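You operate a simulated robot arm through the tools that you are given. There is no shell and no other tool. Be economical: measure what you need, move in short steps, check, and stop when the job is done.

You run a simulated two-armed robot. Do the job below in one go: nothing can be reset, and whatever is moved stays where it is left.

TASK
Take the yellow cup and put it on the shelf under the brown sideboard. Then put the blue cup on the top of the black bench. Then put the square pot on the top of the green bench. The order counts. Set down upright: yellow cup, blue cup.

The check looks at the end state, three seconds after you hand in, the way a careful person would. Anything else that was tipped, shoved, dropped, spilled or broken makes it a failure.

THE ROBOT
Two 7-joint arms with fingered hands on one trunk, on a base that drives. Base frame: it is fixed to the floor where the robot stands at the start and does not move with it; the origin is under the middle of the robot, x ahead of it, y to its left, z up; the surface under the hand at the start is at about z = 860. Readings come in mm, rad, newtons and seconds.
The left shoulder is at the start at [46, 125, 1151], the right one opposite. With the tool pointing down near the work surface each hand reaches from about 440 to 840 mm from the robot's upright axis, wherever it stands, measured 20 degrees to its own side. Places, roughly: blue cup (7x6x10 cm) [500, 0, 900]; shelf under the brown sideboard [600, 300, 400]; top of the black bench [-300, 1500, 700]; top of the green bench [-1800, 1500, 800]; yellow cup (7x6x10 cm) [500, 100, 900]. Payload 4 kg a hand.
Tool frame (each hand has its own): the origin (TCP) lies between the finger pads and is the grasp point; the fingertips stand 29 mm ahead of it; z points along the fingers, y is the line along which they close. Largest opening 100 mm; the body of the gripper starts 34 mm behind the TCP. The gripper is a hand of 5 fingers: y runs from the thumb to the fingers, the wrist lies at [-15, -105, -177] in the tool frame, and closing takes about 1.5 s.
Orientation is that of the tool frame in the base frame, as a unit quaternion [x, y, z, w]. With the fingers straight down and the wrist toward the robot, the tool's x, y and z point along [0, 1, 0], [1, 0, 0] and [0, 0, -1] of the base frame.

THE INTERFACE
- The arms move only by the tool arm_command. It takes "left_plan", "right_plan" or both (then of equal length, played together; a hand with none holds still); each is a list of rows, each a list of 6 numbers: the shift along the tool's x, y, z in mm, then the turn, a rotation vector about the tool's x, y, z in rad. In form: [[dx, dy, dz, ax, ay, az], ...]. A call has 1 to 12 rows; each row is the pose to reach, as a shift and turn from the pose commanded when the call began, along the tool's axes at that moment. "left_grip" and "right_grip" are, for a hand that has rows, the gripper command, from -1 (shut) to 1 (fully open), values between in proportion, set as the call begins (left out, the last holds). A row lasts 0.2 s, in which the tool goes at most 50 mm and 0.15 rad; a call with a longer step from one row to the next is refused whole, and so is a gripper value outside its range. Where a pose cannot be reached the arm comes as near as it can. A force on the tool above 40 N (or 10 N above the force at the start of the call, whichever is more), or a blocked arm, ends the call early, and 0.2 s more pass. Each finger travels about 45 mm/s and halts on what it meets, pressing with about 32 N; the grip force reading is that of the motor and also rises with nothing between the fingers. The clock runs only during rows and for 0.2 s after the last one: add rows that repeat a pose to give the fingers time. The reply holds the time, the measured pose of the TCP, the force on the tool along the base axes, the opening and the grip force, in the units named above and with some noise, with the torque about the TCP (base axes, N m) and any sound that the robot's microphone picked up.
- Cameras (640 x 400 px; columns grow to the right, rows downward): "scene" is now at [142.2, 26.4, 1257.8]; the picture's right is [0.23, -0.97, 0.00], its down [-0.64, -0.15, -0.76] and it looks along [0.74, 0.17, -0.66] (base axes); focal length 214 px, centre (320, 200). "left" rides on the left gripper at [-66, -86, -121] in its tool frame; the picture's right is [-0.76, -0.31, 0.58], its down [0.59, -0.70, 0.40] and it looks along [0.28, 0.64, 0.71] (tool axes); focal length 247 px, centre (320, 200). "right" rides on the right gripper at [66, -86, -121] in its tool frame; the picture's right is [-0.76, 0.31, -0.58], its down [-0.59, -0.70, 0.40] and it looks along [-0.28, 0.64, 0.71] (tool axes); focal length 247 px, centre (320, 200). There is no depth. A picture from a camera that has moved, and an enlarged one, comes with that camera's place and axes in the base frame and with its lens. The place of the scene camera against the robot may be out by one fixed shift of up to 18 mm in any direction.
- capture(camera): a new picture of that camera. It takes no simulated time.
- move_column(by): slides the trunk up (or, below 0, down) by that many mm; the arms and the scene camera ride with it, the base frame stays. It gives what a move gives, with no picture.
- steer(legs): drives the robot by 1 to 6 legs, each [ahead, turn to the left] in mm and rad, along the robot's own axes; the way and the turn of a leg run together, so that a leg with both is an arc; at most 1500 mm and 3.142 rad a leg. The arms and the cameras ride along, it lands a little off, and it stops where it bumps. It gives what a move gives.
- move_fingers(index, middle, ring, little, thumb_bend, thumb_turn, hand): sets how far each is bent, from 0 (flat) to 1 (curled in); at 0.3 the hand is open as for a grip, at 0.7 the pads meet at the TCP. One left out holds its place. A second passes; each finger stops where it meets its share of the squeeze, and holds until it gets a number again. A gripper value or a shape takes the hand back. It gives what a move gives, with no picture; readings hold the bend of each and the force on index, middle, ring, little, thumb and palm. thumb_turn goes from beside the hand (0) to across from the fingers (1), as for a grip.
- set_grasp(shape, hand): the hand has 5 fingers and takes this shape, open, in about a second: jaw (thumb against the fingers, like two jaws); tri (thumb and two fingers); tip (a fingertip pinch); poke (one finger out to press); point (the index stretched); flat (the hand flat); cup (the hand cupped); fist (a fist). The gripper value then closes the fingers along that shape, each until it touches; the sizes above hold for jaw. It gives what a move gives, with no picture.
- turn_head(pan, tilt): turns the head with the scene camera to pan (to the left, within 1.396 rad either way) and tilt (down, from -0.506 to 1.204), counted from straight ahead of the robot. It gives what a move gives.
- inspect(camera, box): a new picture of the part [left, top, right, bottom] of that camera's present view, enlarged. It takes no simulated time.
- hand_in(): hands the job in; it is judged then, once.

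Work in short steps. Places have to be worked out from the pictures, the camera data and where the tool is seen: move nearer, look again, correct. Check each grasp and each placing, and mend what went wrong. You have 165 turns and 118 pictures in all, those below and enlarged ones among them. Open the grippers and draw the arms clear of the work before you hand the job in, unless the task says otherwise; then end with one line.

The tools are called as name(argument=value, ...) on one line, values as JSON. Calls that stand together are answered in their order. arm_command: Moves the arms, as the interface text tells. Its arguments: {"type":"object","properties":{"left_plan":{"type":"array"},"left_grip":{"type":"number"},"right_plan":{"type":"array"},"right_grip":{"type":"number"}},"required":[]} The other tools are called the same way: move_column (by) slides the trunk up or down; set_grasp (shape, hand) gives the hand a shape; move_fingers (index, middle, ring, little, thumb_bend, thumb_turn, hand) moves the fingers one by one; steer (legs) drives the base; turn_head (pan, tilt) turns the head that bears the scene camera; capture (camera) takes a picture; inspect (camera, box) takes an enlarged picture of a part of a camera's view; hand_in () hands the job in.

At the start:

```text
clock: 0.0
left_eef_pos: [527.7, 273.3, 1163.9]
left_tool_rot: [0.708, 0.706, 0.0, 0.0]
left_ft_force: [-0.2, 0.0, -0.3]
left_moment: [0.02, -0.04, -0.01]
left_gripper_width: 99.9
left_finger_force: 0.0
left_shape: jaw
left_bend: [0.3, 0.3, 0.3, 0.3, 0.3, 0.98]
left_finger forces: [0.0, 0.0, 0.0, 0.0, 0.0, 0.0]
right_eef_pos: [565.5, -121.9, 1122.7]
right_tool_rot: [0.707, 0.707, 0.0, 0.0]
right_ft_force: [0.2, -1.0, -0.6]
right_moment: [-0.02, 0.0, -0.04]
right_gripper_width: 99.8
right_finger_force: 0.1
right_shape: jaw
right_bend: [0.3, 0.3, 0.3, 0.3, 0.3, 0.98]
right_finger forces: [0.0, 0.0, 0.0, 0.0, 0.1, 0.0]
trunk travel left (down, up): [-350.0, 397.0]
robot x, y, heading: [2.1, -1.3, 0.004]
head pan, tilt: [0.229, 0.714]
```

scene: 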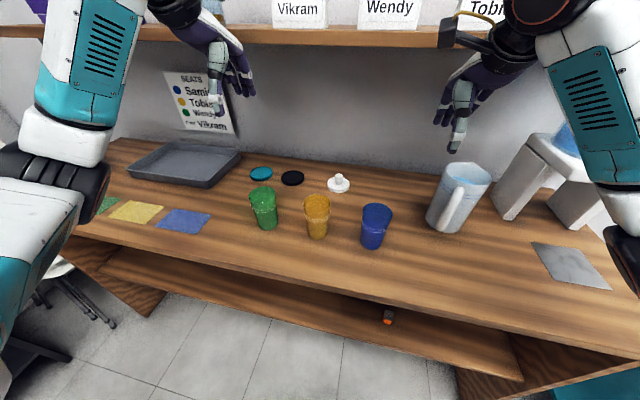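
right: 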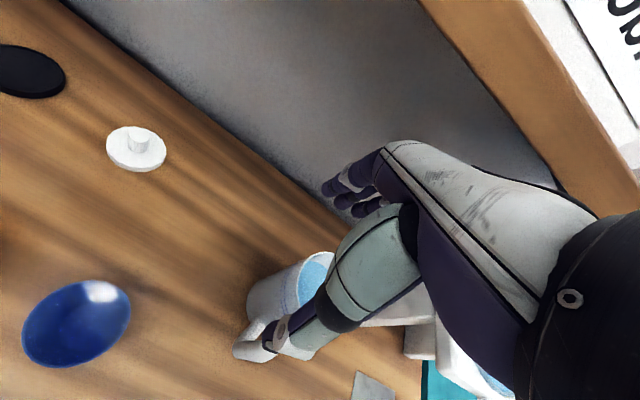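
left: 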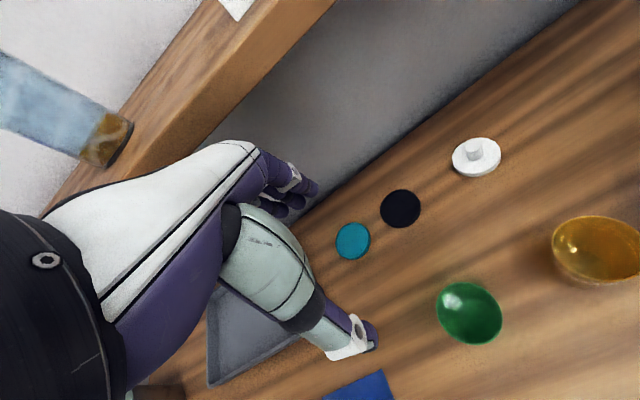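

The cups stand in a row near x≈470; the shelf lies below the top and set back from its edge. I look closer at the cups and look around for the benches and the square pot.

inspect(camera="scene", box=[220, 130, 540, 330])

turn_head(pan=1.39, tilt=0.4)

```text
2.00 times, centred on (380, 230) of scene
camera zoom: at [142.2, 26.4, 1257.8], right [0.23, -0.97, 0.0], down [-0.64, -0.15, -0.76], along [0.74, 0.17, -0.66], focal length 429 px, centre (200, 140)
```

zoom: 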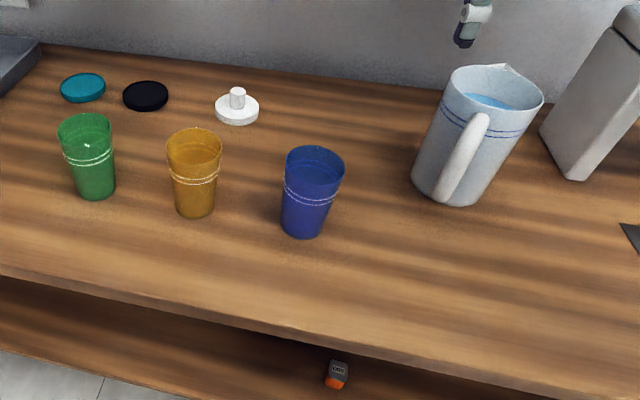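

```text
clock: 1.4
left_eef_pos: [529.2, 273.4, 1164.9]
left_tool_rot: [0.707, 0.707, -0.001, 0.0]
left_ft_force: [0.2, 0.2, -0.5]
left_moment: [0.01, 0.02, -0.01]
left_gripper_width: 99.6
left_finger_force: 0.0
left_shape: jaw
left_bend: [0.3, 0.3, 0.3, 0.3, 0.3, 0.98]
left_finger forces: [0.0, 0.1, 0.0, 0.0, 0.0, 0.0]
right_eef_pos: [565.6, -121.6, 1123.0]
right_tool_rot: [0.707, 0.707, 0.0, -0.001]
right_ft_force: [0.5, 0.5, -0.7]
right_moment: [0.02, 0.0, -0.02]
right_gripper_width: 99.7
right_finger_force: 0.0
right_shape: jaw
right_bend: [0.3, 0.3, 0.3, 0.3, 0.3, 0.98]
right_finger forces: [0.1, 0.1, 0.0, 0.1, 0.0, 0.1]
trunk travel left (down, up): [-350.0, 397.0]
robot x, y, heading: [0.4, 2.4, -0.003]
head pan, tilt: [1.389, 0.4]
```

The cups look empty. Now I look left where the benches should be.

capture(camera="scene")

```text
113 pictures are left
camera scene: at [76.8, 98.4, 1285.8], right [0.98, -0.18, 0.0], down [-0.07, -0.38, -0.92], along [0.17, 0.91, -0.39], focal length 214 px, centre (320, 200)
```

scene: 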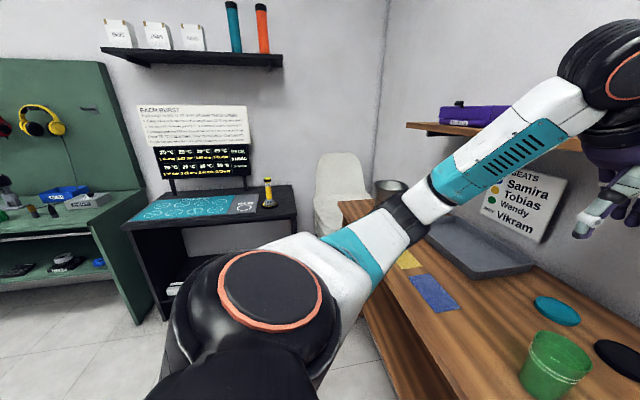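

The black bench and the green bench are visible; something pot-like lies past the far end of the sideboard. I zoom in.

inspect(camera="scene", box=[300, 130, 460, 230])

inspect(camera="scene", box=[0, 80, 320, 300])

turn_head(pan=-1.2, tilt=0.5)

capture(camera="scene")

```text
4.00 times, centred on (380, 180) of scene
camera zoom: at [76.8, 98.4, 1285.8], right [0.98, -0.18, 0.0], down [-0.07, -0.38, -0.92], along [0.17, 0.91, -0.39], focal length 858 px, centre (80, 280)
```

zoom: 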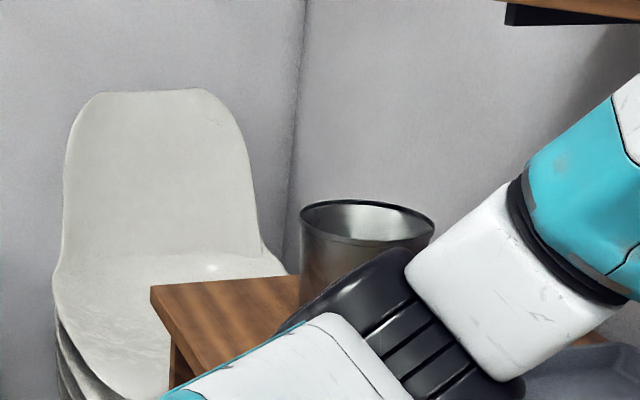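

```text
1.82 times, centred on (160, 190) of scene
camera zoom: at [76.8, 98.4, 1285.8], right [0.98, -0.18, 0.0], down [-0.07, -0.38, -0.92], along [0.17, 0.91, -0.39], focal length 390 px, centre (611, 218)
```

zoom: 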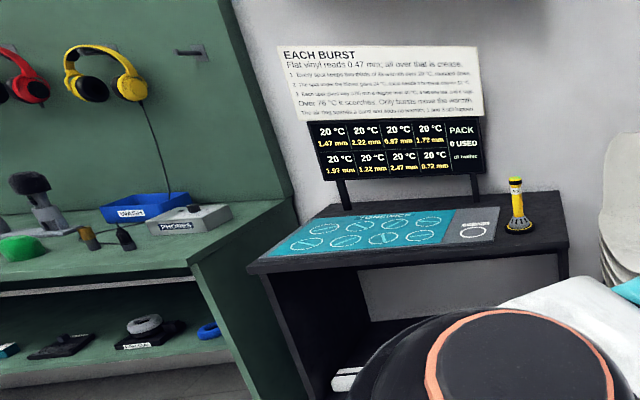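

```text
clock: 3.7
left_eef_pos: [528.2, 273.4, 1164.7]
left_tool_rot: [0.707, 0.708, 0.0, 0.001]
left_ft_force: [0.4, -0.1, 0.3]
left_moment: [0.0, 0.02, -0.02]
left_gripper_width: 99.9
left_finger_force: 0.0
left_shape: jaw
left_bend: [0.3, 0.3, 0.3, 0.3, 0.3, 0.98]
left_finger forces: [0.0, 0.0, 0.1, 0.1, 0.0, 0.0]
right_eef_pos: [564.6, -122.1, 1122.6]
right_tool_rot: [0.707, 0.707, 0.0, 0.0]
right_ft_force: [-0.6, 0.4, -0.1]
right_moment: [-0.02, 0.0, -0.04]
right_gripper_width: 99.8
right_finger_force: 0.0
right_shape: jaw
right_bend: [0.3, 0.3, 0.3, 0.3, 0.3, 0.98]
right_finger forces: [0.0, 0.0, 0.1, 0.0, 0.1, 0.0]
trunk travel left (down, up): [-350.0, 397.0]
robot x, y, heading: [1.1, 2.2, 0.001]
head pan, tilt: [-1.201, 0.499]
```

```text
110 pictures are left
camera scene: at [93.0, -77.5, 1276.7], right [-0.93, -0.36, 0.0], down [-0.17, 0.45, -0.88], along [0.32, -0.82, -0.48], focal length 214 px, centre (320, 200)
```

scene: 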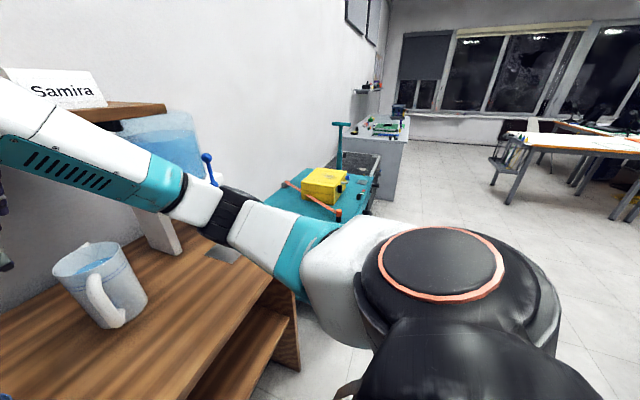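

Nothing like a square pot yet; I will search for it after the cups. I estimate the yellow cup at about (474, 105); I bring the left hand above it at z≈1060.

arm_command(left_plan=[[-34, -11, 20, 0, 0, 0], [-68, -22, 40, 0, 0, 0], [-101, -32, 60, 0, 0, 0], [-134, -43, 80, 0, 0, 0], [-168, -54, 104, 0, 0, 0], [-168, -54, 104, 0, 0, 0]], left_grip=1)

turn_head(pan=0.2, tilt=0.75)

capture(camera="left")

capture(camera="scene")

```text
clock: 5.1
left_eef_pos: [474.0, 107.5, 1058.7]
left_tool_rot: [0.707, 0.708, 0.001, 0.001]
left_ft_force: [0.8, -0.4, 0.1]
left_moment: [0.0, 0.02, 0.0]
left_gripper_width: 99.5
left_finger_force: 0.0
left_shape: jaw
left_bend: [0.3, 0.3, 0.3, 0.3, 0.3, 0.98]
left_finger forces: [0.0, 0.0, 0.1, 0.0, 0.0, 0.0]
right_eef_pos: [564.8, -120.5, 1121.0]
right_tool_rot: [0.707, 0.707, 0.0, 0.0]
right_ft_force: [0.6, 0.0, 0.3]
right_moment: [0.0, 0.0, 0.03]
right_gripper_width: 99.7
right_finger_force: 0.0
right_shape: jaw
right_bend: [0.3, 0.3, 0.3, 0.3, 0.3, 0.98]
right_finger forces: [0.0, 0.1, 0.1, 0.0, 0.1, 0.1]
trunk travel left (down, up): [-350.0, 397.0]
robot x, y, heading: [0.2, -0.3, 0.006]
head pan, tilt: [-1.201, 0.499]
```

```text
clock: 6.6
left_eef_pos: [474.0, 107.6, 1057.8]
left_tool_rot: [0.707, 0.707, 0.0, 0.0]
left_ft_force: [0.7, 0.3, 0.6]
left_moment: [0.01, -0.03, -0.02]
left_gripper_width: 99.5
left_finger_force: 0.0
left_shape: jaw
left_bend: [0.3, 0.3, 0.3, 0.3, 0.3, 0.98]
left_finger forces: [0.0, 0.0, 0.0, 0.0, 0.0, 0.1]
right_eef_pos: [564.6, -121.3, 1122.6]
right_tool_rot: [0.707, 0.707, -0.001, 0.0]
right_ft_force: [0.3, 0.9, -0.7]
right_moment: [0.01, 0.0, 0.04]
right_gripper_width: 99.7
right_finger_force: 0.2
right_shape: jaw
right_bend: [0.3, 0.3, 0.3, 0.3, 0.3, 0.98]
right_finger forces: [0.0, 0.0, 0.0, 0.0, 0.0, 0.0]
trunk travel left (down, up): [-350.0, 397.0]
robot x, y, heading: [1.0, 0.4, -0.001]
head pan, tilt: [0.201, 0.75]
```

```text
109 pictures are left
camera left: at [389.3, 41.0, 1180.2], right [-0.31, -0.76, -0.58], down [-0.7, 0.59, -0.4], along [0.64, 0.28, -0.71], focal length 247 px, centre (320, 200)
```

left: 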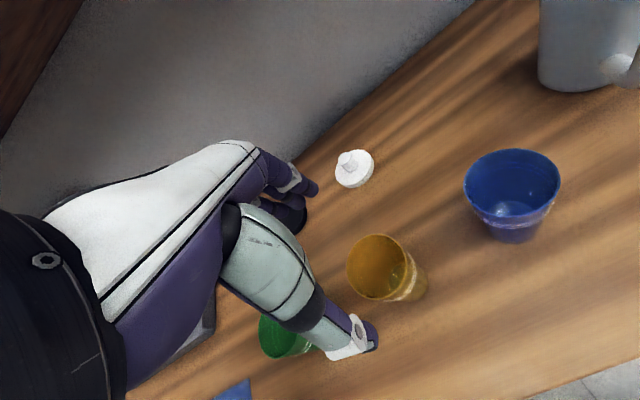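

```text
108 pictures are left
camera scene: at [141.2, 23.7, 1254.7], right [0.2, -0.98, 0.0], down [-0.67, -0.14, -0.73], along [0.72, 0.15, -0.68], focal length 214 px, centre (320, 200)
```

scene: 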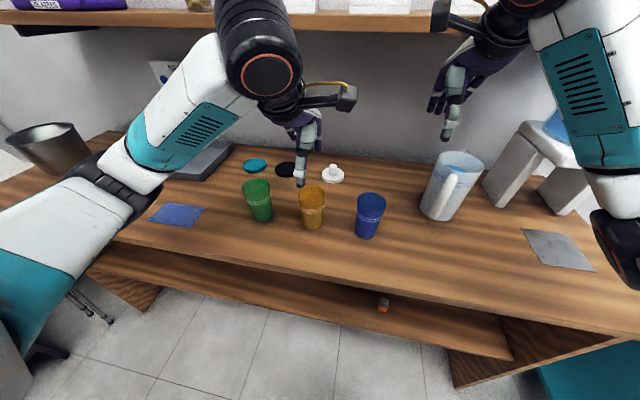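

The rim centre computes to about (476, 101). I nudge over and go down to just above the rim height, then check.

arm_command(left_plan=[[-5, 2, 30, 0, 0, 0], [-5, 2, 60, 0, 0, 0], [-5, 2, 70, 0, 0, 0]])

capture(camera="left")

inspect(camera="scene", box=[230, 120, 390, 250])

```text
clock: 7.4
left_eef_pos: [476.3, 101.1, 990.0]
left_tool_rot: [0.707, 0.707, 0.0, 0.0]
left_ft_force: [-0.5, -0.1, 0.0]
left_moment: [0.01, -0.01, -0.03]
left_gripper_width: 99.9
left_finger_force: 0.1
left_shape: jaw
left_bend: [0.3, 0.3, 0.3, 0.3, 0.3, 0.98]
left_finger forces: [0.0, 0.1, 0.0, 0.0, 0.1, 0.0]
right_eef_pos: [566.6, -120.6, 1122.7]
right_tool_rot: [0.707, 0.707, -0.001, 0.0]
right_ft_force: [-0.8, -0.4, 0.3]
right_moment: [0.01, 0.01, 0.0]
right_gripper_width: 99.8
right_finger_force: 0.1
right_shape: jaw
right_bend: [0.3, 0.3, 0.3, 0.3, 0.3, 0.98]
right_finger forces: [0.1, 0.0, 0.0, 0.0, 0.1, 0.0]
trunk travel left (down, up): [-350.0, 397.0]
robot x, y, heading: [-0.5, -0.7, -0.0]
head pan, tilt: [0.201, 0.75]
```

```text
107 pictures are left
camera left: at [392.0, 35.2, 1110.8], right [-0.31, -0.76, -0.58], down [-0.7, 0.59, -0.4], along [0.64, 0.28, -0.71], focal length 247 px, centre (320, 200)
```

left: 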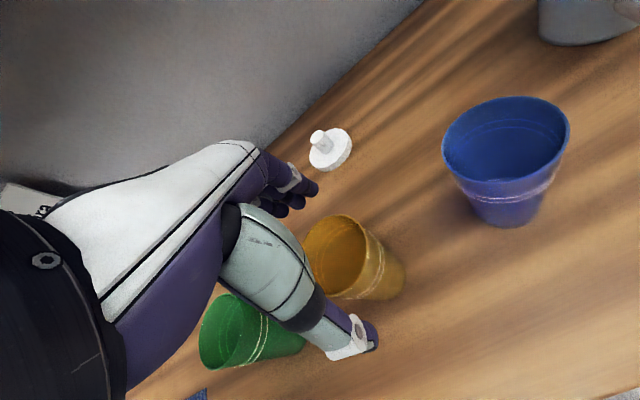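

```text
3.08 times, centred on (310, 185) of scene
camera zoom: at [141.2, 23.7, 1254.8], right [0.2, -0.98, 0.0], down [-0.67, -0.14, -0.73], along [0.72, 0.15, -0.68], focal length 660 px, centre (351, 246)
```

zoom: 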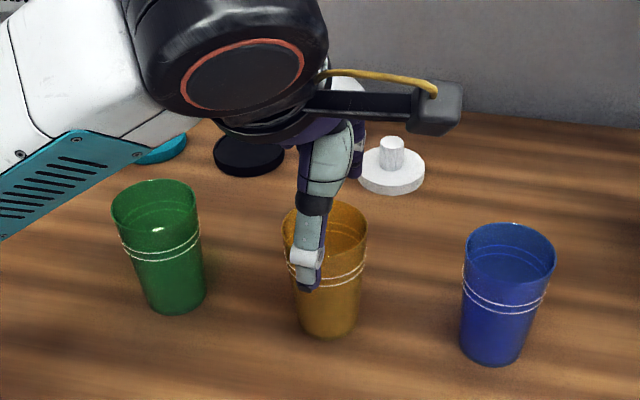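

The left camera puts the cup axis at about (478, 103); the scene camera agrees once its offset is taken out. I go down to z≈930 with the fingers either side.

arm_command(left_plan=[[2, 2, 20, 0, 0, 0], [2, 2, 40, 0, 0, 0], [2, 2, 60, 0, 0, 0]])

capture(camera="left")

inspect(camera="scene", box=[230, 120, 390, 250])

```text
clock: 8.2
left_eef_pos: [476.7, 99.6, 930.2]
left_tool_rot: [0.707, 0.707, 0.0, 0.0]
left_ft_force: [-0.5, 0.1, -0.9]
left_moment: [0.0, 0.0, 0.0]
left_gripper_width: 99.8
left_finger_force: 0.0
left_shape: jaw
left_bend: [0.3, 0.3, 0.3, 0.3, 0.3, 0.98]
left_finger forces: [0.1, 0.1, 0.0, 0.0, 0.0, 0.0]
right_eef_pos: [566.1, -121.9, 1122.3]
right_tool_rot: [0.707, 0.708, -0.001, 0.0]
right_ft_force: [0.0, 1.0, 0.0]
right_moment: [-0.01, 0.04, -0.02]
right_gripper_width: 99.8
right_finger_force: 0.1
right_shape: jaw
right_bend: [0.3, 0.3, 0.3, 0.3, 0.3, 0.98]
right_finger forces: [0.0, 0.0, 0.0, 0.0, 0.0, 0.0]
trunk travel left (down, up): [-350.0, 397.0]
robot x, y, heading: [-2.0, 2.2, 0.001]
head pan, tilt: [0.201, 0.75]
```

```text
105 pictures are left
camera left: at [392.6, 34.7, 1051.4], right [-0.31, -0.76, -0.58], down [-0.7, 0.59, -0.4], along [0.64, 0.28, -0.71], focal length 247 px, centre (320, 200)
```

left: 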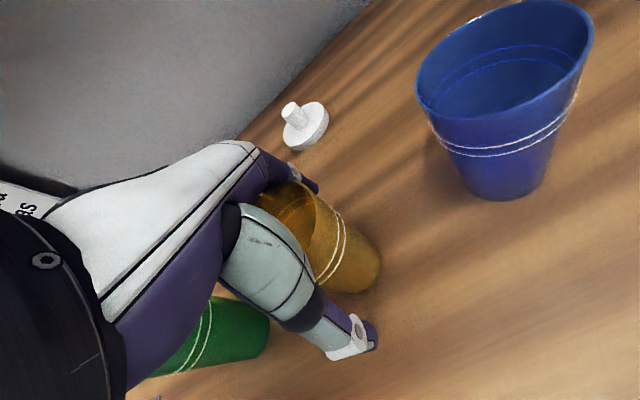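

```text
3.08 times, centred on (310, 185) of scene
camera zoom: at [141.2, 23.8, 1254.7], right [0.2, -0.98, 0.0], down [-0.67, -0.14, -0.73], along [0.72, 0.15, -0.68], focal length 660 px, centre (351, 246)
```

zoom: 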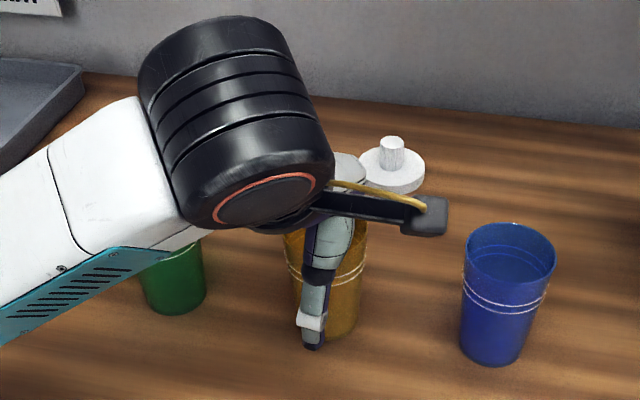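

The fingers straddle the cup with no contact force. I close the hand.

arm_command(left_plan=[[0, 0, 0, 0, 0, 0], [0, 0, 0, 0, 0, 0], [0, 0, 0, 0, 0, 0], [0, 0, 0, 0, 0, 0], [0, 0, 0, 0, 0, 0], [0, 0, 0, 0, 0, 0], [0, 0, 0, 0, 0, 0], [0, 0, 0, 0, 0, 0]], left_grip=-0.3)

capture(camera="left")

```text
clock: 10.0
left_eef_pos: [478.4, 101.2, 929.1]
left_tool_rot: [0.707, 0.707, 0.0, 0.0]
left_ft_force: [-0.1, 0.3, -0.3]
left_moment: [0.04, -0.01, -0.03]
left_gripper_width: 42.8
left_finger_force: 31.8
left_shape: jaw
left_bend: [0.45, 0.44, 0.75, 0.54, 0.38, 1.0]
left_finger forces: [14.2, 8.8, 3.7, 0.0, 26.0, 0.1]
right_eef_pos: [565.1, -122.9, 1121.9]
right_tool_rot: [0.707, 0.707, 0.0, 0.0]
right_ft_force: [0.8, 0.7, -0.7]
right_moment: [-0.01, 0.01, -0.01]
right_gripper_width: 100.0
right_finger_force: 0.0
right_shape: jaw
right_bend: [0.3, 0.3, 0.3, 0.3, 0.3, 0.98]
right_finger forces: [0.0, 0.0, 0.0, 0.0, 0.0, 0.0]
trunk travel left (down, up): [-350.0, 397.0]
robot x, y, heading: [0.1, 1.0, 0.002]
head pan, tilt: [0.201, 0.75]
```

```text
103 pictures are left
camera left: at [392.7, 34.7, 1051.5], right [-0.31, -0.76, -0.58], down [-0.7, 0.59, -0.4], along [0.64, 0.28, -0.71], focal length 247 px, centre (320, 200)
```

left: 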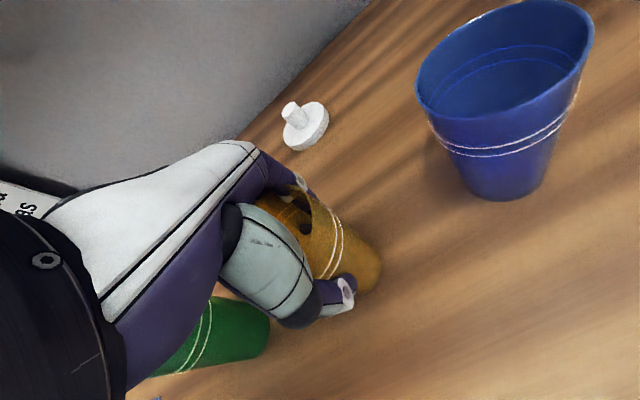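

Index, middle and thumb carry force, so the cup is held. I lift 100 mm straight up and check.

arm_command(left_plan=[[0, 0, -15, 0, 0, 0], [0, 0, -40, 0, 0, 0], [0, 0, -70, 0, 0, 0], [0, 0, -100, 0, 0, 0]])

capture(camera="left")

capture(camera="scene")

```text
clock: 11.0
left_eef_pos: [476.4, 101.3, 1028.6]
left_tool_rot: [0.707, 0.707, -0.001, 0.0]
left_ft_force: [0.2, -0.6, -0.3]
left_moment: [0.04, 0.01, -0.02]
left_gripper_width: 42.7
left_finger_force: 31.9
left_shape: jaw
left_bend: [0.45, 0.44, 0.75, 0.54, 0.38, 1.0]
left_finger forces: [14.3, 8.8, 3.8, 0.0, 25.9, 0.1]
right_eef_pos: [564.9, -122.8, 1123.3]
right_tool_rot: [0.706, 0.708, -0.001, 0.0]
right_ft_force: [-0.4, -0.3, 0.4]
right_moment: [0.05, -0.04, 0.0]
right_gripper_width: 99.7
right_finger_force: 0.0
right_shape: jaw
right_bend: [0.3, 0.3, 0.3, 0.3, 0.3, 0.98]
right_finger forces: [0.0, 0.1, 0.0, 0.0, 0.0, 0.0]
trunk travel left (down, up): [-350.0, 397.0]
robot x, y, heading: [-4.3, 0.1, -0.003]
head pan, tilt: [0.201, 0.75]
```

```text
102 pictures are left
camera left: at [391.8, 36.0, 1150.8], right [-0.31, -0.76, -0.58], down [-0.7, 0.59, -0.4], along [0.64, 0.28, -0.71], focal length 247 px, centre (320, 200)
```

left: 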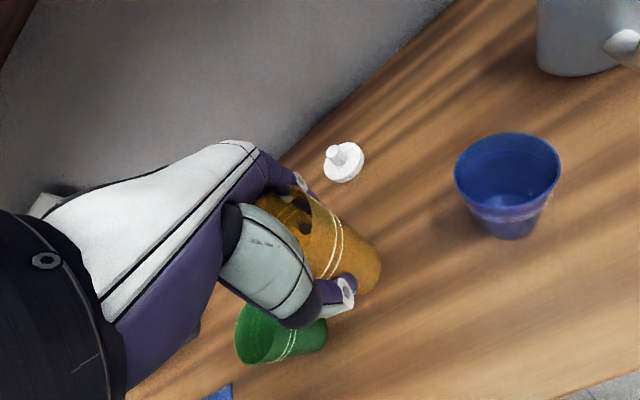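

```text
101 pictures are left
camera scene: at [141.0, 23.6, 1254.8], right [0.2, -0.98, 0.0], down [-0.67, -0.14, -0.73], along [0.72, 0.15, -0.68], focal length 214 px, centre (320, 200)
```

scene: 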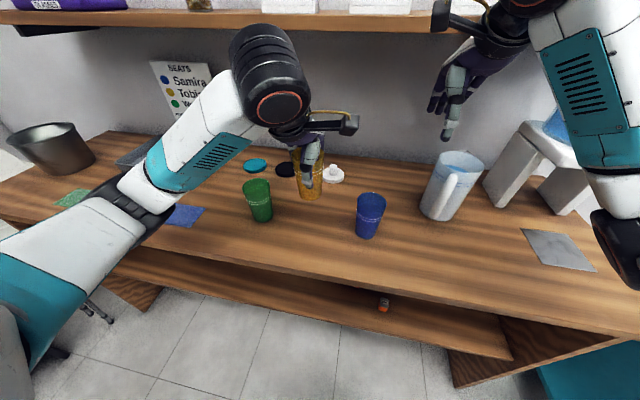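

The yellow cup is held upright, its base about 69 mm below the TCP. I back away 480 mm so the arms clear the sideboard.

steer(legs=[[-480, 0]])

```text
clock: 13.9
left_eef_pos: [-4.3, 100.3, 1030.3]
left_tool_rot: [0.711, 0.704, 0.0, 0.001]
left_ft_force: [-0.3, 0.2, -0.1]
left_moment: [-0.02, -0.03, 0.02]
left_gripper_width: 42.6
left_finger_force: 32.6
left_shape: jaw
left_bend: [0.45, 0.44, 0.75, 0.54, 0.38, 1.0]
left_finger forces: [14.3, 8.9, 3.8, 0.1, 25.9, 0.0]
right_eef_pos: [81.7, -125.4, 1122.1]
right_tool_rot: [0.71, 0.704, 0.0, 0.0]
right_ft_force: [0.3, 0.3, -0.8]
right_moment: [0.0, -0.02, -0.02]
right_gripper_width: 99.7
right_finger_force: 0.0
right_shape: jaw
right_bend: [0.3, 0.3, 0.3, 0.3, 0.3, 0.98]
right_finger forces: [0.1, 0.0, 0.0, 0.0, 0.0, 0.0]
trunk travel left (down, up): [-350.0, 397.0]
robot x, y, heading: [-482.2, 4.8, -0.006]
head pan, tilt: [0.201, 0.75]
```

Clear. I draw the right hand back and aside, then lower the trunk to look at the shelf.

arm_command(right_plan=[[-35, -33, 0, 0, 0, 0], [-70, -66, 0, 0, 0, 0], [-105, -100, 0, 0, 0, 0], [-140, -133, 0, 0, 0, 0], [-170, -160, 0, 0, 0, 0], [-195, -185, 0, 0, 0, 0]])

move_column(by=-345)

turn_head(pan=0.15, tilt=0.35)

capture(camera="scene")

```text
clock: 15.3
left_eef_pos: [-3.8, 99.1, 1030.7]
left_tool_rot: [0.71, 0.704, 0.001, 0.001]
left_ft_force: [-0.3, 0.3, -0.1]
left_moment: [-0.03, 0.0, -0.01]
left_gripper_width: 42.8
left_finger_force: 31.5
left_shape: jaw
left_bend: [0.45, 0.44, 0.75, 0.54, 0.38, 1.0]
left_finger forces: [14.3, 8.9, 3.7, 0.1, 25.9, 0.0]
right_eef_pos: [-104.5, -319.9, 1121.7]
right_tool_rot: [0.709, 0.705, -0.001, 0.0]
right_ft_force: [-0.3, -0.2, 0.8]
right_moment: [-0.02, -0.03, 0.02]
right_gripper_width: 99.9
right_finger_force: 0.0
right_shape: jaw
right_bend: [0.3, 0.3, 0.3, 0.3, 0.3, 0.98]
right_finger forces: [0.0, 0.0, 0.0, 0.0, 0.1, 0.0]
trunk travel left (down, up): [-350.0, 397.0]
robot x, y, heading: [-482.7, 2.2, -0.006]
head pan, tilt: [0.201, 0.75]
```

```text
clock: 18.7
left_eef_pos: [11.7, 98.6, 645.1]
left_tool_rot: [0.709, 0.703, -0.039, -0.04]
left_ft_force: [-0.1, -0.4, -0.8]
left_moment: [-0.01, -0.01, -0.02]
left_gripper_width: 42.4
left_finger_force: 31.4
left_shape: jaw
left_bend: [0.45, 0.44, 0.75, 0.54, 0.38, 1.0]
left_finger forces: [14.2, 9.0, 3.9, 0.0, 25.9, 0.0]
right_eef_pos: [-63.5, -320.3, 727.6]
right_tool_rot: [0.707, 0.701, -0.062, -0.065]
right_ft_force: [0.1, -0.3, -0.3]
right_moment: [0.03, 0.01, 0.01]
right_gripper_width: 99.7
right_finger_force: 0.0
right_shape: jaw
right_bend: [0.3, 0.3, 0.3, 0.3, 0.3, 0.98]
right_finger forces: [0.0, 0.1, 0.1, 0.1, 0.0, 0.0]
trunk travel left (down, up): [-5.0, 742.0]
robot x, y, heading: [-482.9, 2.8, -0.011]
head pan, tilt: [0.201, 0.75]
```

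```text
clock: 19.5
left_eef_pos: [10.6, 99.1, 645.8]
left_tool_rot: [0.709, 0.703, -0.039, -0.04]
left_ft_force: [-0.3, -1.0, -0.2]
left_moment: [0.0, -0.01, 0.02]
left_gripper_width: 42.5
left_finger_force: 32.0
left_shape: jaw
left_bend: [0.45, 0.44, 0.75, 0.54, 0.38, 1.0]
left_finger forces: [14.3, 9.1, 3.8, 0.0, 25.9, 0.1]
right_eef_pos: [-65.3, -319.2, 728.2]
right_tool_rot: [0.706, 0.702, -0.062, -0.065]
right_ft_force: [0.2, -0.5, -0.5]
right_moment: [0.03, 0.03, 0.0]
right_gripper_width: 99.8
right_finger_force: 0.0
right_shape: jaw
right_bend: [0.3, 0.3, 0.3, 0.3, 0.3, 0.98]
right_finger forces: [0.0, 0.1, 0.0, 0.0, 0.0, 0.1]
trunk travel left (down, up): [-5.0, 742.0]
robot x, y, heading: [-485.4, 4.1, -0.006]
head pan, tilt: [0.15, 0.351]
```

```text
100 pictures are left
camera scene: at [-196.4, 20.6, 928.7], right [0.14, -0.99, 0.0], down [-0.34, -0.05, -0.94], along [0.93, 0.13, -0.34], focal length 214 px, centre (320, 200)
```

scene: 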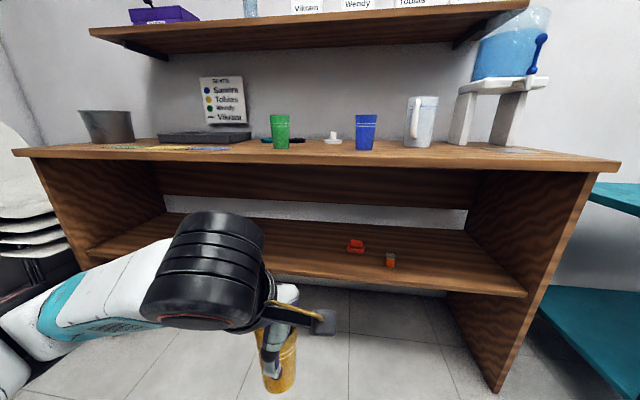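

The trunk lean has tilted the hands about 0.11 rad; shelf front edge is at x≈440, z≈385–400, the shelf's left part is empty. I straighten the hand and bring the cup forward-left and down to z≈500, still in front of the sideboard.

arm_command(left_plan=[[0, 0, 0, -0.06, 0, 0], [0, 0, 0, -0.111, 0, 0], [24, 38, 20, -0.111, 0, 0], [47, 76, 40, -0.111, 0, 0], [70, 114, 60, -0.111, 0, 0], [94, 152, 80, -0.111, 0, 0], [118, 190, 100, -0.111, 0, 0], [141, 229, 120, -0.111, 0, 0], [141, 229, 120, -0.111, 0, 0]])

capture(camera="scene")

capture(camera="left")

```text
clock: 21.5
left_eef_pos: [229.0, 238.6, 498.6]
left_tool_rot: [0.71, 0.704, 0.0, -0.001]
left_ft_force: [-0.3, 0.1, 0.3]
left_moment: [0.01, 0.01, -0.01]
left_gripper_width: 42.5
left_finger_force: 31.9
left_shape: jaw
left_bend: [0.45, 0.44, 0.75, 0.54, 0.38, 1.0]
left_finger forces: [14.6, 9.2, 4.1, 0.0, 25.9, 0.1]
left hand out of reach, approached as far as the arm can: row 1, 2
right_eef_pos: [-64.9, -319.1, 727.9]
right_tool_rot: [0.708, 0.701, -0.062, -0.065]
right_ft_force: [-0.4, 0.8, -0.2]
right_moment: [-0.01, 0.02, -0.01]
right_gripper_width: 100.2
right_finger_force: 0.1
right_shape: jaw
right_bend: [0.3, 0.3, 0.3, 0.3, 0.3, 0.98]
right_finger forces: [0.0, 0.0, 0.1, 0.0, 0.0, 0.1]
trunk travel left (down, up): [-5.0, 742.0]
robot x, y, heading: [-479.7, 5.5, -0.012]
head pan, tilt: [0.15, 0.351]
```

```text
99 pictures are left
camera scene: at [-196.3, 20.7, 928.8], right [0.14, -0.99, 0.0], down [-0.34, -0.05, -0.94], along [0.93, 0.13, -0.34], focal length 214 px, centre (320, 200)
```

scene: 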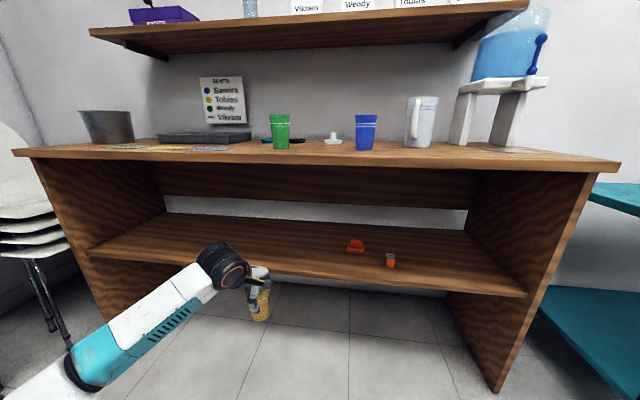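

```text
98 pictures are left
camera left: at [143.3, 173.6, 620.2], right [-0.31, -0.75, -0.58], down [-0.7, 0.6, -0.4], along [0.64, 0.28, -0.71], focal length 247 px, centre (320, 200)
```

left: 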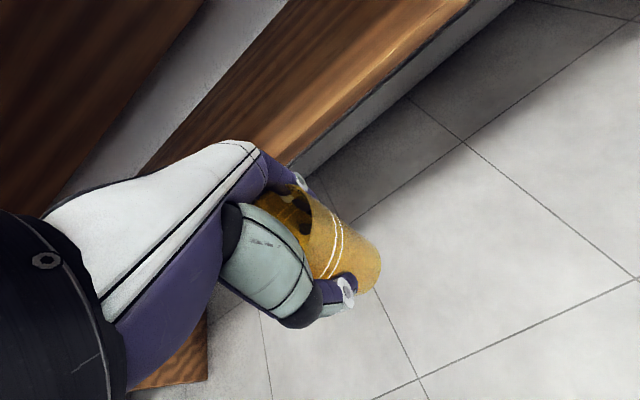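

The cup is held upright in front of the shelf. I look closer to fix the shelf's top height with the (unbiased) hand camera.

inspect(camera="left", box=[240, 0, 480, 150])

inspect(camera="scene", box=[180, 130, 420, 340])

```text
2.67 times, centred on (360, 75) of left
camera zoom: at [143.3, 173.6, 620.2], right [-0.31, -0.75, -0.58], down [-0.7, 0.6, -0.4], along [0.64, 0.28, -0.71], focal length 659 px, centre (213, 533)
```

zoom: 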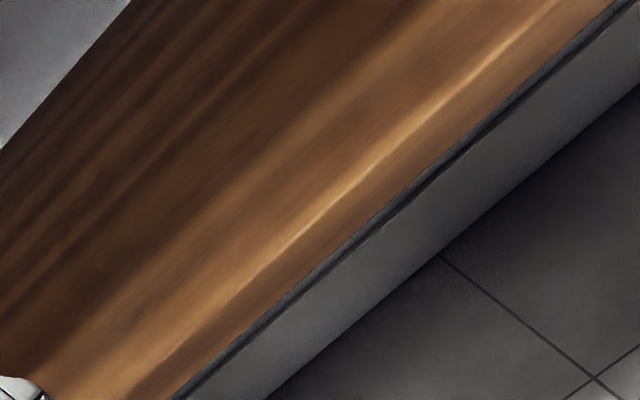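

```text
1.90 times, centred on (300, 235) of scene
camera zoom: at [-196.3, 20.7, 928.8], right [0.14, -0.99, 0.0], down [-0.34, -0.05, -0.94], along [0.93, 0.13, -0.34], focal length 408 px, centre (358, 133)
```

zoom: 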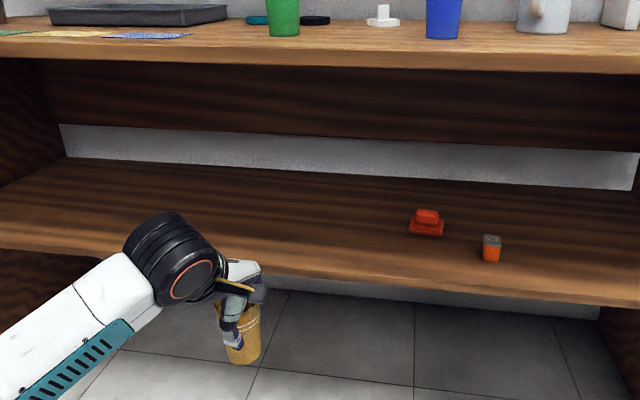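

The shelf top is somewhere in z 400–430, so I raise to z≈525 (cup base ≈456), reach 30 mm further, then drive in slowly in two legs.

arm_command(left_plan=[[0, 15, -14, 0, 0, 0], [0, 30, -27, 0, 0, 0], [0, 30, -27, 0, 0, 0]])

steer(legs=[[150, 0]])

capture(camera="scene")

capture(camera="left")

```text
clock: 22.3
left_eef_pos: [258.7, 238.7, 526.4]
left_tool_rot: [0.71, 0.704, -0.001, 0.0]
left_ft_force: [0.2, 0.2, -0.8]
left_moment: [0.0, -0.02, 0.0]
left_gripper_width: 42.3
left_finger_force: 32.1
left_shape: jaw
left_bend: [0.45, 0.44, 0.75, 0.54, 0.38, 1.0]
left_finger forces: [14.5, 9.3, 4.0, 0.0, 25.9, 0.0]
right_eef_pos: [-64.5, -319.8, 727.5]
right_tool_rot: [0.707, 0.701, -0.062, -0.064]
right_ft_force: [-0.1, 0.0, -0.9]
right_moment: [0.01, 0.01, -0.01]
right_gripper_width: 100.2
right_finger_force: 0.0
right_shape: jaw
right_bend: [0.3, 0.3, 0.3, 0.3, 0.3, 0.98]
right_finger forces: [0.0, 0.1, 0.0, 0.1, 0.1, 0.0]
trunk travel left (down, up): [-5.0, 742.0]
robot x, y, heading: [-481.0, 3.1, -0.005]
head pan, tilt: [0.15, 0.351]
```

```text
clock: 23.7
left_eef_pos: [408.6, 239.6, 527.1]
left_tool_rot: [0.709, 0.705, 0.0, 0.0]
left_ft_force: [-0.3, -0.2, 0.2]
left_moment: [0.0, -0.06, -0.02]
left_gripper_width: 42.6
left_finger_force: 32.2
left_shape: jaw
left_bend: [0.45, 0.44, 0.75, 0.54, 0.38, 1.0]
left_finger forces: [14.6, 9.2, 4.0, 0.1, 26.0, 0.0]
right_eef_pos: [86.6, -319.8, 727.1]
right_tool_rot: [0.707, 0.702, -0.063, -0.064]
right_ft_force: [0.7, -0.2, 0.7]
right_moment: [0.0, -0.01, 0.0]
right_gripper_width: 100.0
right_finger_force: 0.1
right_shape: jaw
right_bend: [0.3, 0.3, 0.3, 0.3, 0.3, 0.98]
right_finger forces: [0.0, 0.1, 0.1, 0.0, 0.1, 0.0]
trunk travel left (down, up): [-5.0, 742.0]
robot x, y, heading: [-329.6, 1.4, -0.006]
head pan, tilt: [0.15, 0.351]
```

```text
95 pictures are left
camera scene: at [-44.8, 19.8, 928.8], right [0.14, -0.99, 0.0], down [-0.34, -0.05, -0.94], along [0.93, 0.13, -0.34], focal length 214 px, centre (320, 200)
```

scene: 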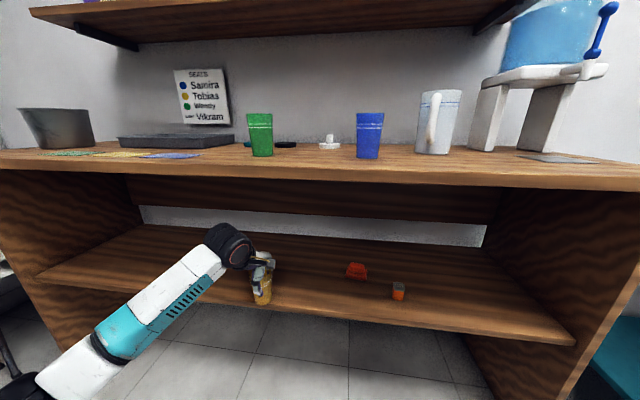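

```text
94 pictures are left
camera left: at [323.8, 173.3, 648.2], right [-0.31, -0.75, -0.58], down [-0.7, 0.59, -0.4], along [0.64, 0.28, -0.71], focal length 247 px, centre (320, 200)
```

left: 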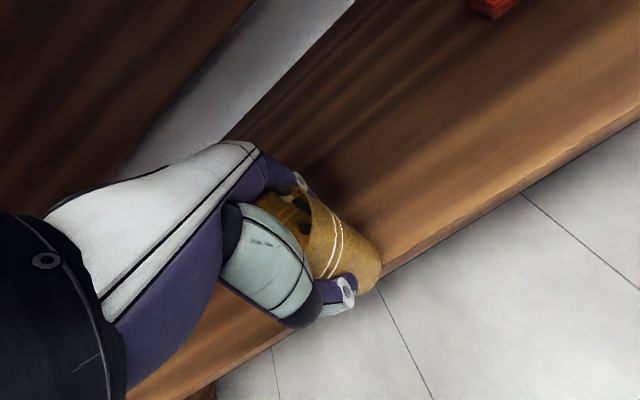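

Clear so far; shelf may be nearer z 430, so I raise another 15 mm and drive the remaining 140 mm.

arm_command(left_plan=[[0, 0, -15, 0, 0, 0], [0, 0, -15, 0, 0, 0]])

steer(legs=[[140, 0]])

capture(camera="scene")

capture(camera="left")

```text
clock: 24.3
left_eef_pos: [407.6, 238.5, 542.4]
left_tool_rot: [0.709, 0.705, -0.001, 0.0]
left_ft_force: [0.2, -0.4, 0.0]
left_moment: [0.01, 0.01, 0.0]
left_gripper_width: 42.2
left_finger_force: 31.6
left_shape: jaw
left_bend: [0.45, 0.44, 0.75, 0.54, 0.38, 1.0]
left_finger forces: [14.7, 9.2, 4.0, 0.0, 26.0, 0.0]
right_eef_pos: [87.6, -318.4, 727.8]
right_tool_rot: [0.707, 0.702, -0.063, -0.065]
right_ft_force: [-0.8, -0.6, 0.2]
right_moment: [0.0, -0.01, 0.0]
right_gripper_width: 99.9
right_finger_force: 0.1
right_shape: jaw
right_bend: [0.3, 0.3, 0.3, 0.3, 0.3, 0.98]
right_finger forces: [0.0, 0.0, 0.0, 0.0, 0.1, 0.0]
trunk travel left (down, up): [-5.0, 742.0]
robot x, y, heading: [-332.7, 0.1, -0.006]
head pan, tilt: [0.15, 0.351]
```

```text
clock: 25.7
left_eef_pos: [550.1, 236.0, 540.6]
left_tool_rot: [0.711, 0.703, 0.0, -0.001]
left_ft_force: [0.4, -0.4, 0.7]
left_moment: [0.0, 0.04, -0.02]
left_gripper_width: 42.5
left_finger_force: 32.4
left_shape: jaw
left_bend: [0.45, 0.44, 0.75, 0.54, 0.38, 1.0]
left_finger forces: [14.5, 9.1, 4.1, 0.0, 25.9, 0.0]
right_eef_pos: [227.8, -321.1, 727.7]
right_tool_rot: [0.708, 0.701, -0.062, -0.064]
right_ft_force: [0.0, 0.1, -0.4]
right_moment: [0.01, 0.02, 0.0]
right_gripper_width: 99.8
right_finger_force: 0.0
right_shape: jaw
right_bend: [0.3, 0.3, 0.3, 0.3, 0.3, 0.98]
right_finger forces: [0.0, 0.0, 0.0, 0.0, 0.0, 0.0]
trunk travel left (down, up): [-5.0, 742.0]
robot x, y, heading: [-185.3, -2.1, -0.011]
head pan, tilt: [0.15, 0.351]
```

```text
93 pictures are left
camera scene: at [97.0, 18.0, 928.8], right [0.14, -0.99, 0.0], down [-0.34, -0.05, -0.94], along [0.93, 0.13, -0.34], focal length 214 px, centre (320, 200)
```

scene: 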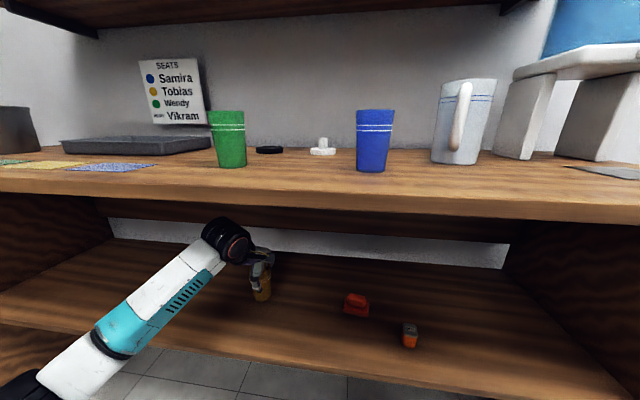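

```text
92 pictures are left
camera left: at [464.7, 170.8, 663.1], right [-0.31, -0.75, -0.58], down [-0.7, 0.6, -0.4], along [0.64, 0.28, -0.71], focal length 247 px, centre (320, 200)
```

left: 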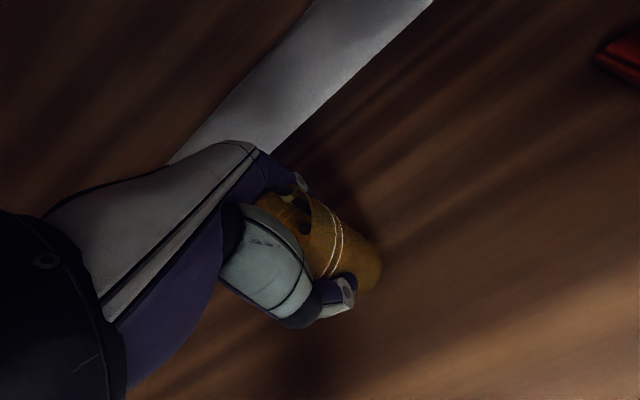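

Over the shelf at (550, 236). I lower in small steps, watching the force.

arm_command(left_plan=[[0, 0, 12, 0, 0, 0], [0, 0, 24, 0, 0, 0], [0, 0, 24, 0, 0, 0]])

capture(camera="left")

inspect(camera="scene", box=[190, 200, 350, 320])

```text
clock: 26.5
left_eef_pos: [550.8, 234.3, 518.7]
left_tool_rot: [0.711, 0.704, 0.001, 0.001]
left_ft_force: [0.5, -1.3, 5.7]
left_moment: [0.06, 0.04, -0.02]
left_gripper_width: 42.4
left_finger_force: 32.2
left_shape: jaw
left_bend: [0.45, 0.44, 0.75, 0.54, 0.38, 0.99]
left_finger forces: [16.1, 9.4, 4.1, 0.0, 26.6, 0.0]
right_eef_pos: [227.3, -322.4, 728.0]
right_tool_rot: [0.708, 0.701, -0.061, -0.065]
right_ft_force: [0.3, 0.4, -0.4]
right_moment: [0.01, -0.06, -0.04]
right_gripper_width: 99.8
right_finger_force: 0.1
right_shape: jaw
right_bend: [0.3, 0.3, 0.3, 0.3, 0.3, 0.98]
right_finger forces: [0.0, 0.0, 0.0, 0.0, 0.1, 0.0]
trunk travel left (down, up): [-5.0, 742.0]
robot x, y, heading: [-189.4, -0.3, -0.017]
head pan, tilt: [0.15, 0.351]
```

```text
91 pictures are left
camera left: at [465.3, 170.5, 640.2], right [-0.31, -0.75, -0.58], down [-0.7, 0.6, -0.4], along [0.65, 0.28, -0.71], focal length 247 px, centre (320, 200)
```

left: 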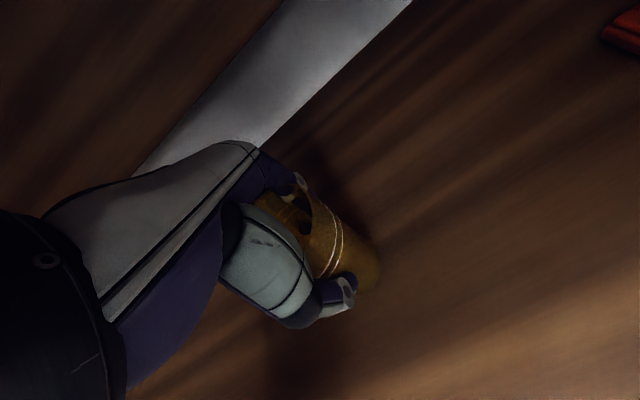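

```text
3.33 times, centred on (270, 260) of scene
camera zoom: at [96.6, 17.8, 929.1], right [0.14, -0.99, 0.0], down [-0.34, -0.05, -0.94], along [0.93, 0.13, -0.34], focal length 715 px, centre (487, 0)
```

zoom: 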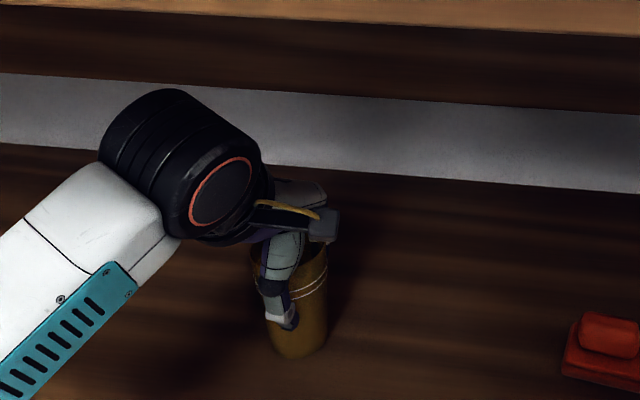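

A 5.7 N upward push says the cup stands on the shelf (top ≈ z 450). I open the hand.

arm_command(left_plan=[[0, 0, -1, 0, 0, 0], [0, 0, -1, 0, 0, 0], [0, 0, -1, 0, 0, 0], [0, 0, -1, 0, 0, 0], [0, 0, -1, 0, 0, 0], [0, 0, -1, 0, 0, 0], [0, 0, -1, 0, 0, 0], [0, 0, -1, 0, 0, 0]], left_grip=1)

capture(camera="left")

inspect(camera="scene", box=[190, 200, 350, 320])

```text
clock: 28.3
left_eef_pos: [551.1, 234.4, 519.1]
left_tool_rot: [0.711, 0.703, -0.002, 0.0]
left_ft_force: [0.0, -0.5, -0.5]
left_moment: [0.01, 0.0, -0.04]
left_gripper_width: 99.7
left_finger_force: 0.1
left_shape: jaw
left_bend: [0.3, 0.3, 0.3, 0.3, 0.3, 0.98]
left_finger forces: [0.0, 0.0, 0.0, 0.1, 0.0, 0.0]
right_eef_pos: [227.2, -321.6, 727.6]
right_tool_rot: [0.708, 0.7, -0.063, -0.064]
right_ft_force: [-0.3, -0.5, 1.0]
right_moment: [0.0, -0.04, 0.02]
right_gripper_width: 99.7
right_finger_force: 0.1
right_shape: jaw
right_bend: [0.3, 0.3, 0.3, 0.3, 0.3, 0.98]
right_finger forces: [0.0, 0.0, 0.0, 0.0, 0.1, 0.0]
trunk travel left (down, up): [-5.0, 742.0]
robot x, y, heading: [-192.4, 2.4, -0.011]
head pan, tilt: [0.15, 0.351]
```

```text
89 pictures are left
camera left: at [465.6, 170.6, 640.0], right [-0.31, -0.75, -0.58], down [-0.7, 0.6, -0.4], along [0.64, 0.28, -0.71], focal length 247 px, centre (320, 200)
```

left: 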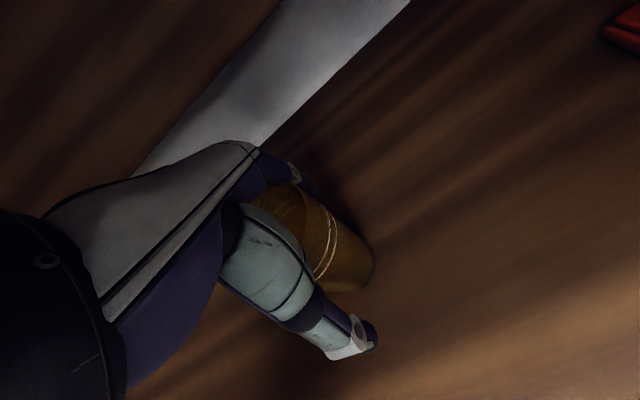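

```text
3.33 times, centred on (270, 260) of scene
camera zoom: at [97.0, 18.0, 928.8], right [0.14, -0.99, 0.0], down [-0.34, -0.05, -0.94], along [0.93, 0.13, -0.34], focal length 715 px, centre (487, 0)
```

zoom: 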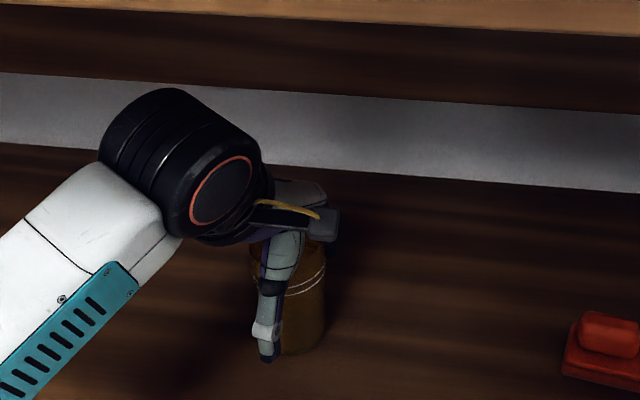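

The cup stands free in the open hand. Headroom is small for a straight lift, so I raise 20 mm and slide out sideways to the right, parallel to the fingers.

arm_command(left_plan=[[0, 0, -10, 0, 0, 0], [0, 0, -20, 0, 0, 0], [-15, 0, -20, 0, 0, 0], [-30, 0, -20, 0, 0, 0]])

capture(camera="left")

inspect(camera="scene", box=[190, 200, 350, 320])

```text
clock: 29.3
left_eef_pos: [549.5, 204.5, 538.4]
left_tool_rot: [0.711, 0.703, -0.001, 0.0]
left_ft_force: [-0.1, -0.3, 0.1]
left_moment: [0.01, -0.01, 0.01]
left_gripper_width: 99.8
left_finger_force: 0.0
left_shape: jaw
left_bend: [0.3, 0.3, 0.3, 0.3, 0.3, 0.98]
left_finger forces: [0.0, 0.0, 0.1, 0.0, 0.1, 0.0]
right_eef_pos: [229.1, -321.4, 728.1]
right_tool_rot: [0.707, 0.701, -0.063, -0.064]
right_ft_force: [-0.7, 1.0, 0.7]
right_moment: [0.02, -0.01, 0.0]
right_gripper_width: 99.9
right_finger_force: 0.0
right_shape: jaw
right_bend: [0.3, 0.3, 0.3, 0.3, 0.3, 0.98]
right_finger forces: [0.1, 0.1, 0.1, 0.1, 0.0, 0.0]
trunk travel left (down, up): [-5.0, 742.0]
robot x, y, heading: [-189.2, 1.7, -0.011]
head pan, tilt: [0.15, 0.351]
```

```text
87 pictures are left
camera left: at [463.9, 139.9, 659.9], right [-0.32, -0.75, -0.58], down [-0.7, 0.6, -0.4], along [0.64, 0.28, -0.71], focal length 247 px, centre (320, 200)
```

left: 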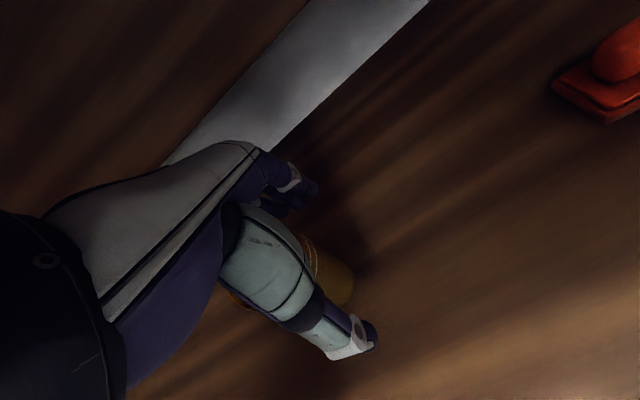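

```text
3.33 times, centred on (270, 260) of scene
camera zoom: at [97.0, 18.0, 928.8], right [0.14, -0.99, 0.0], down [-0.34, -0.05, -0.94], along [0.93, 0.13, -0.34], focal length 715 px, centre (487, 0)
```

zoom: 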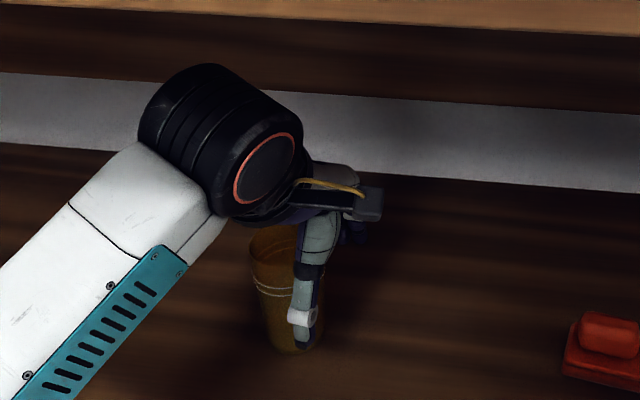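

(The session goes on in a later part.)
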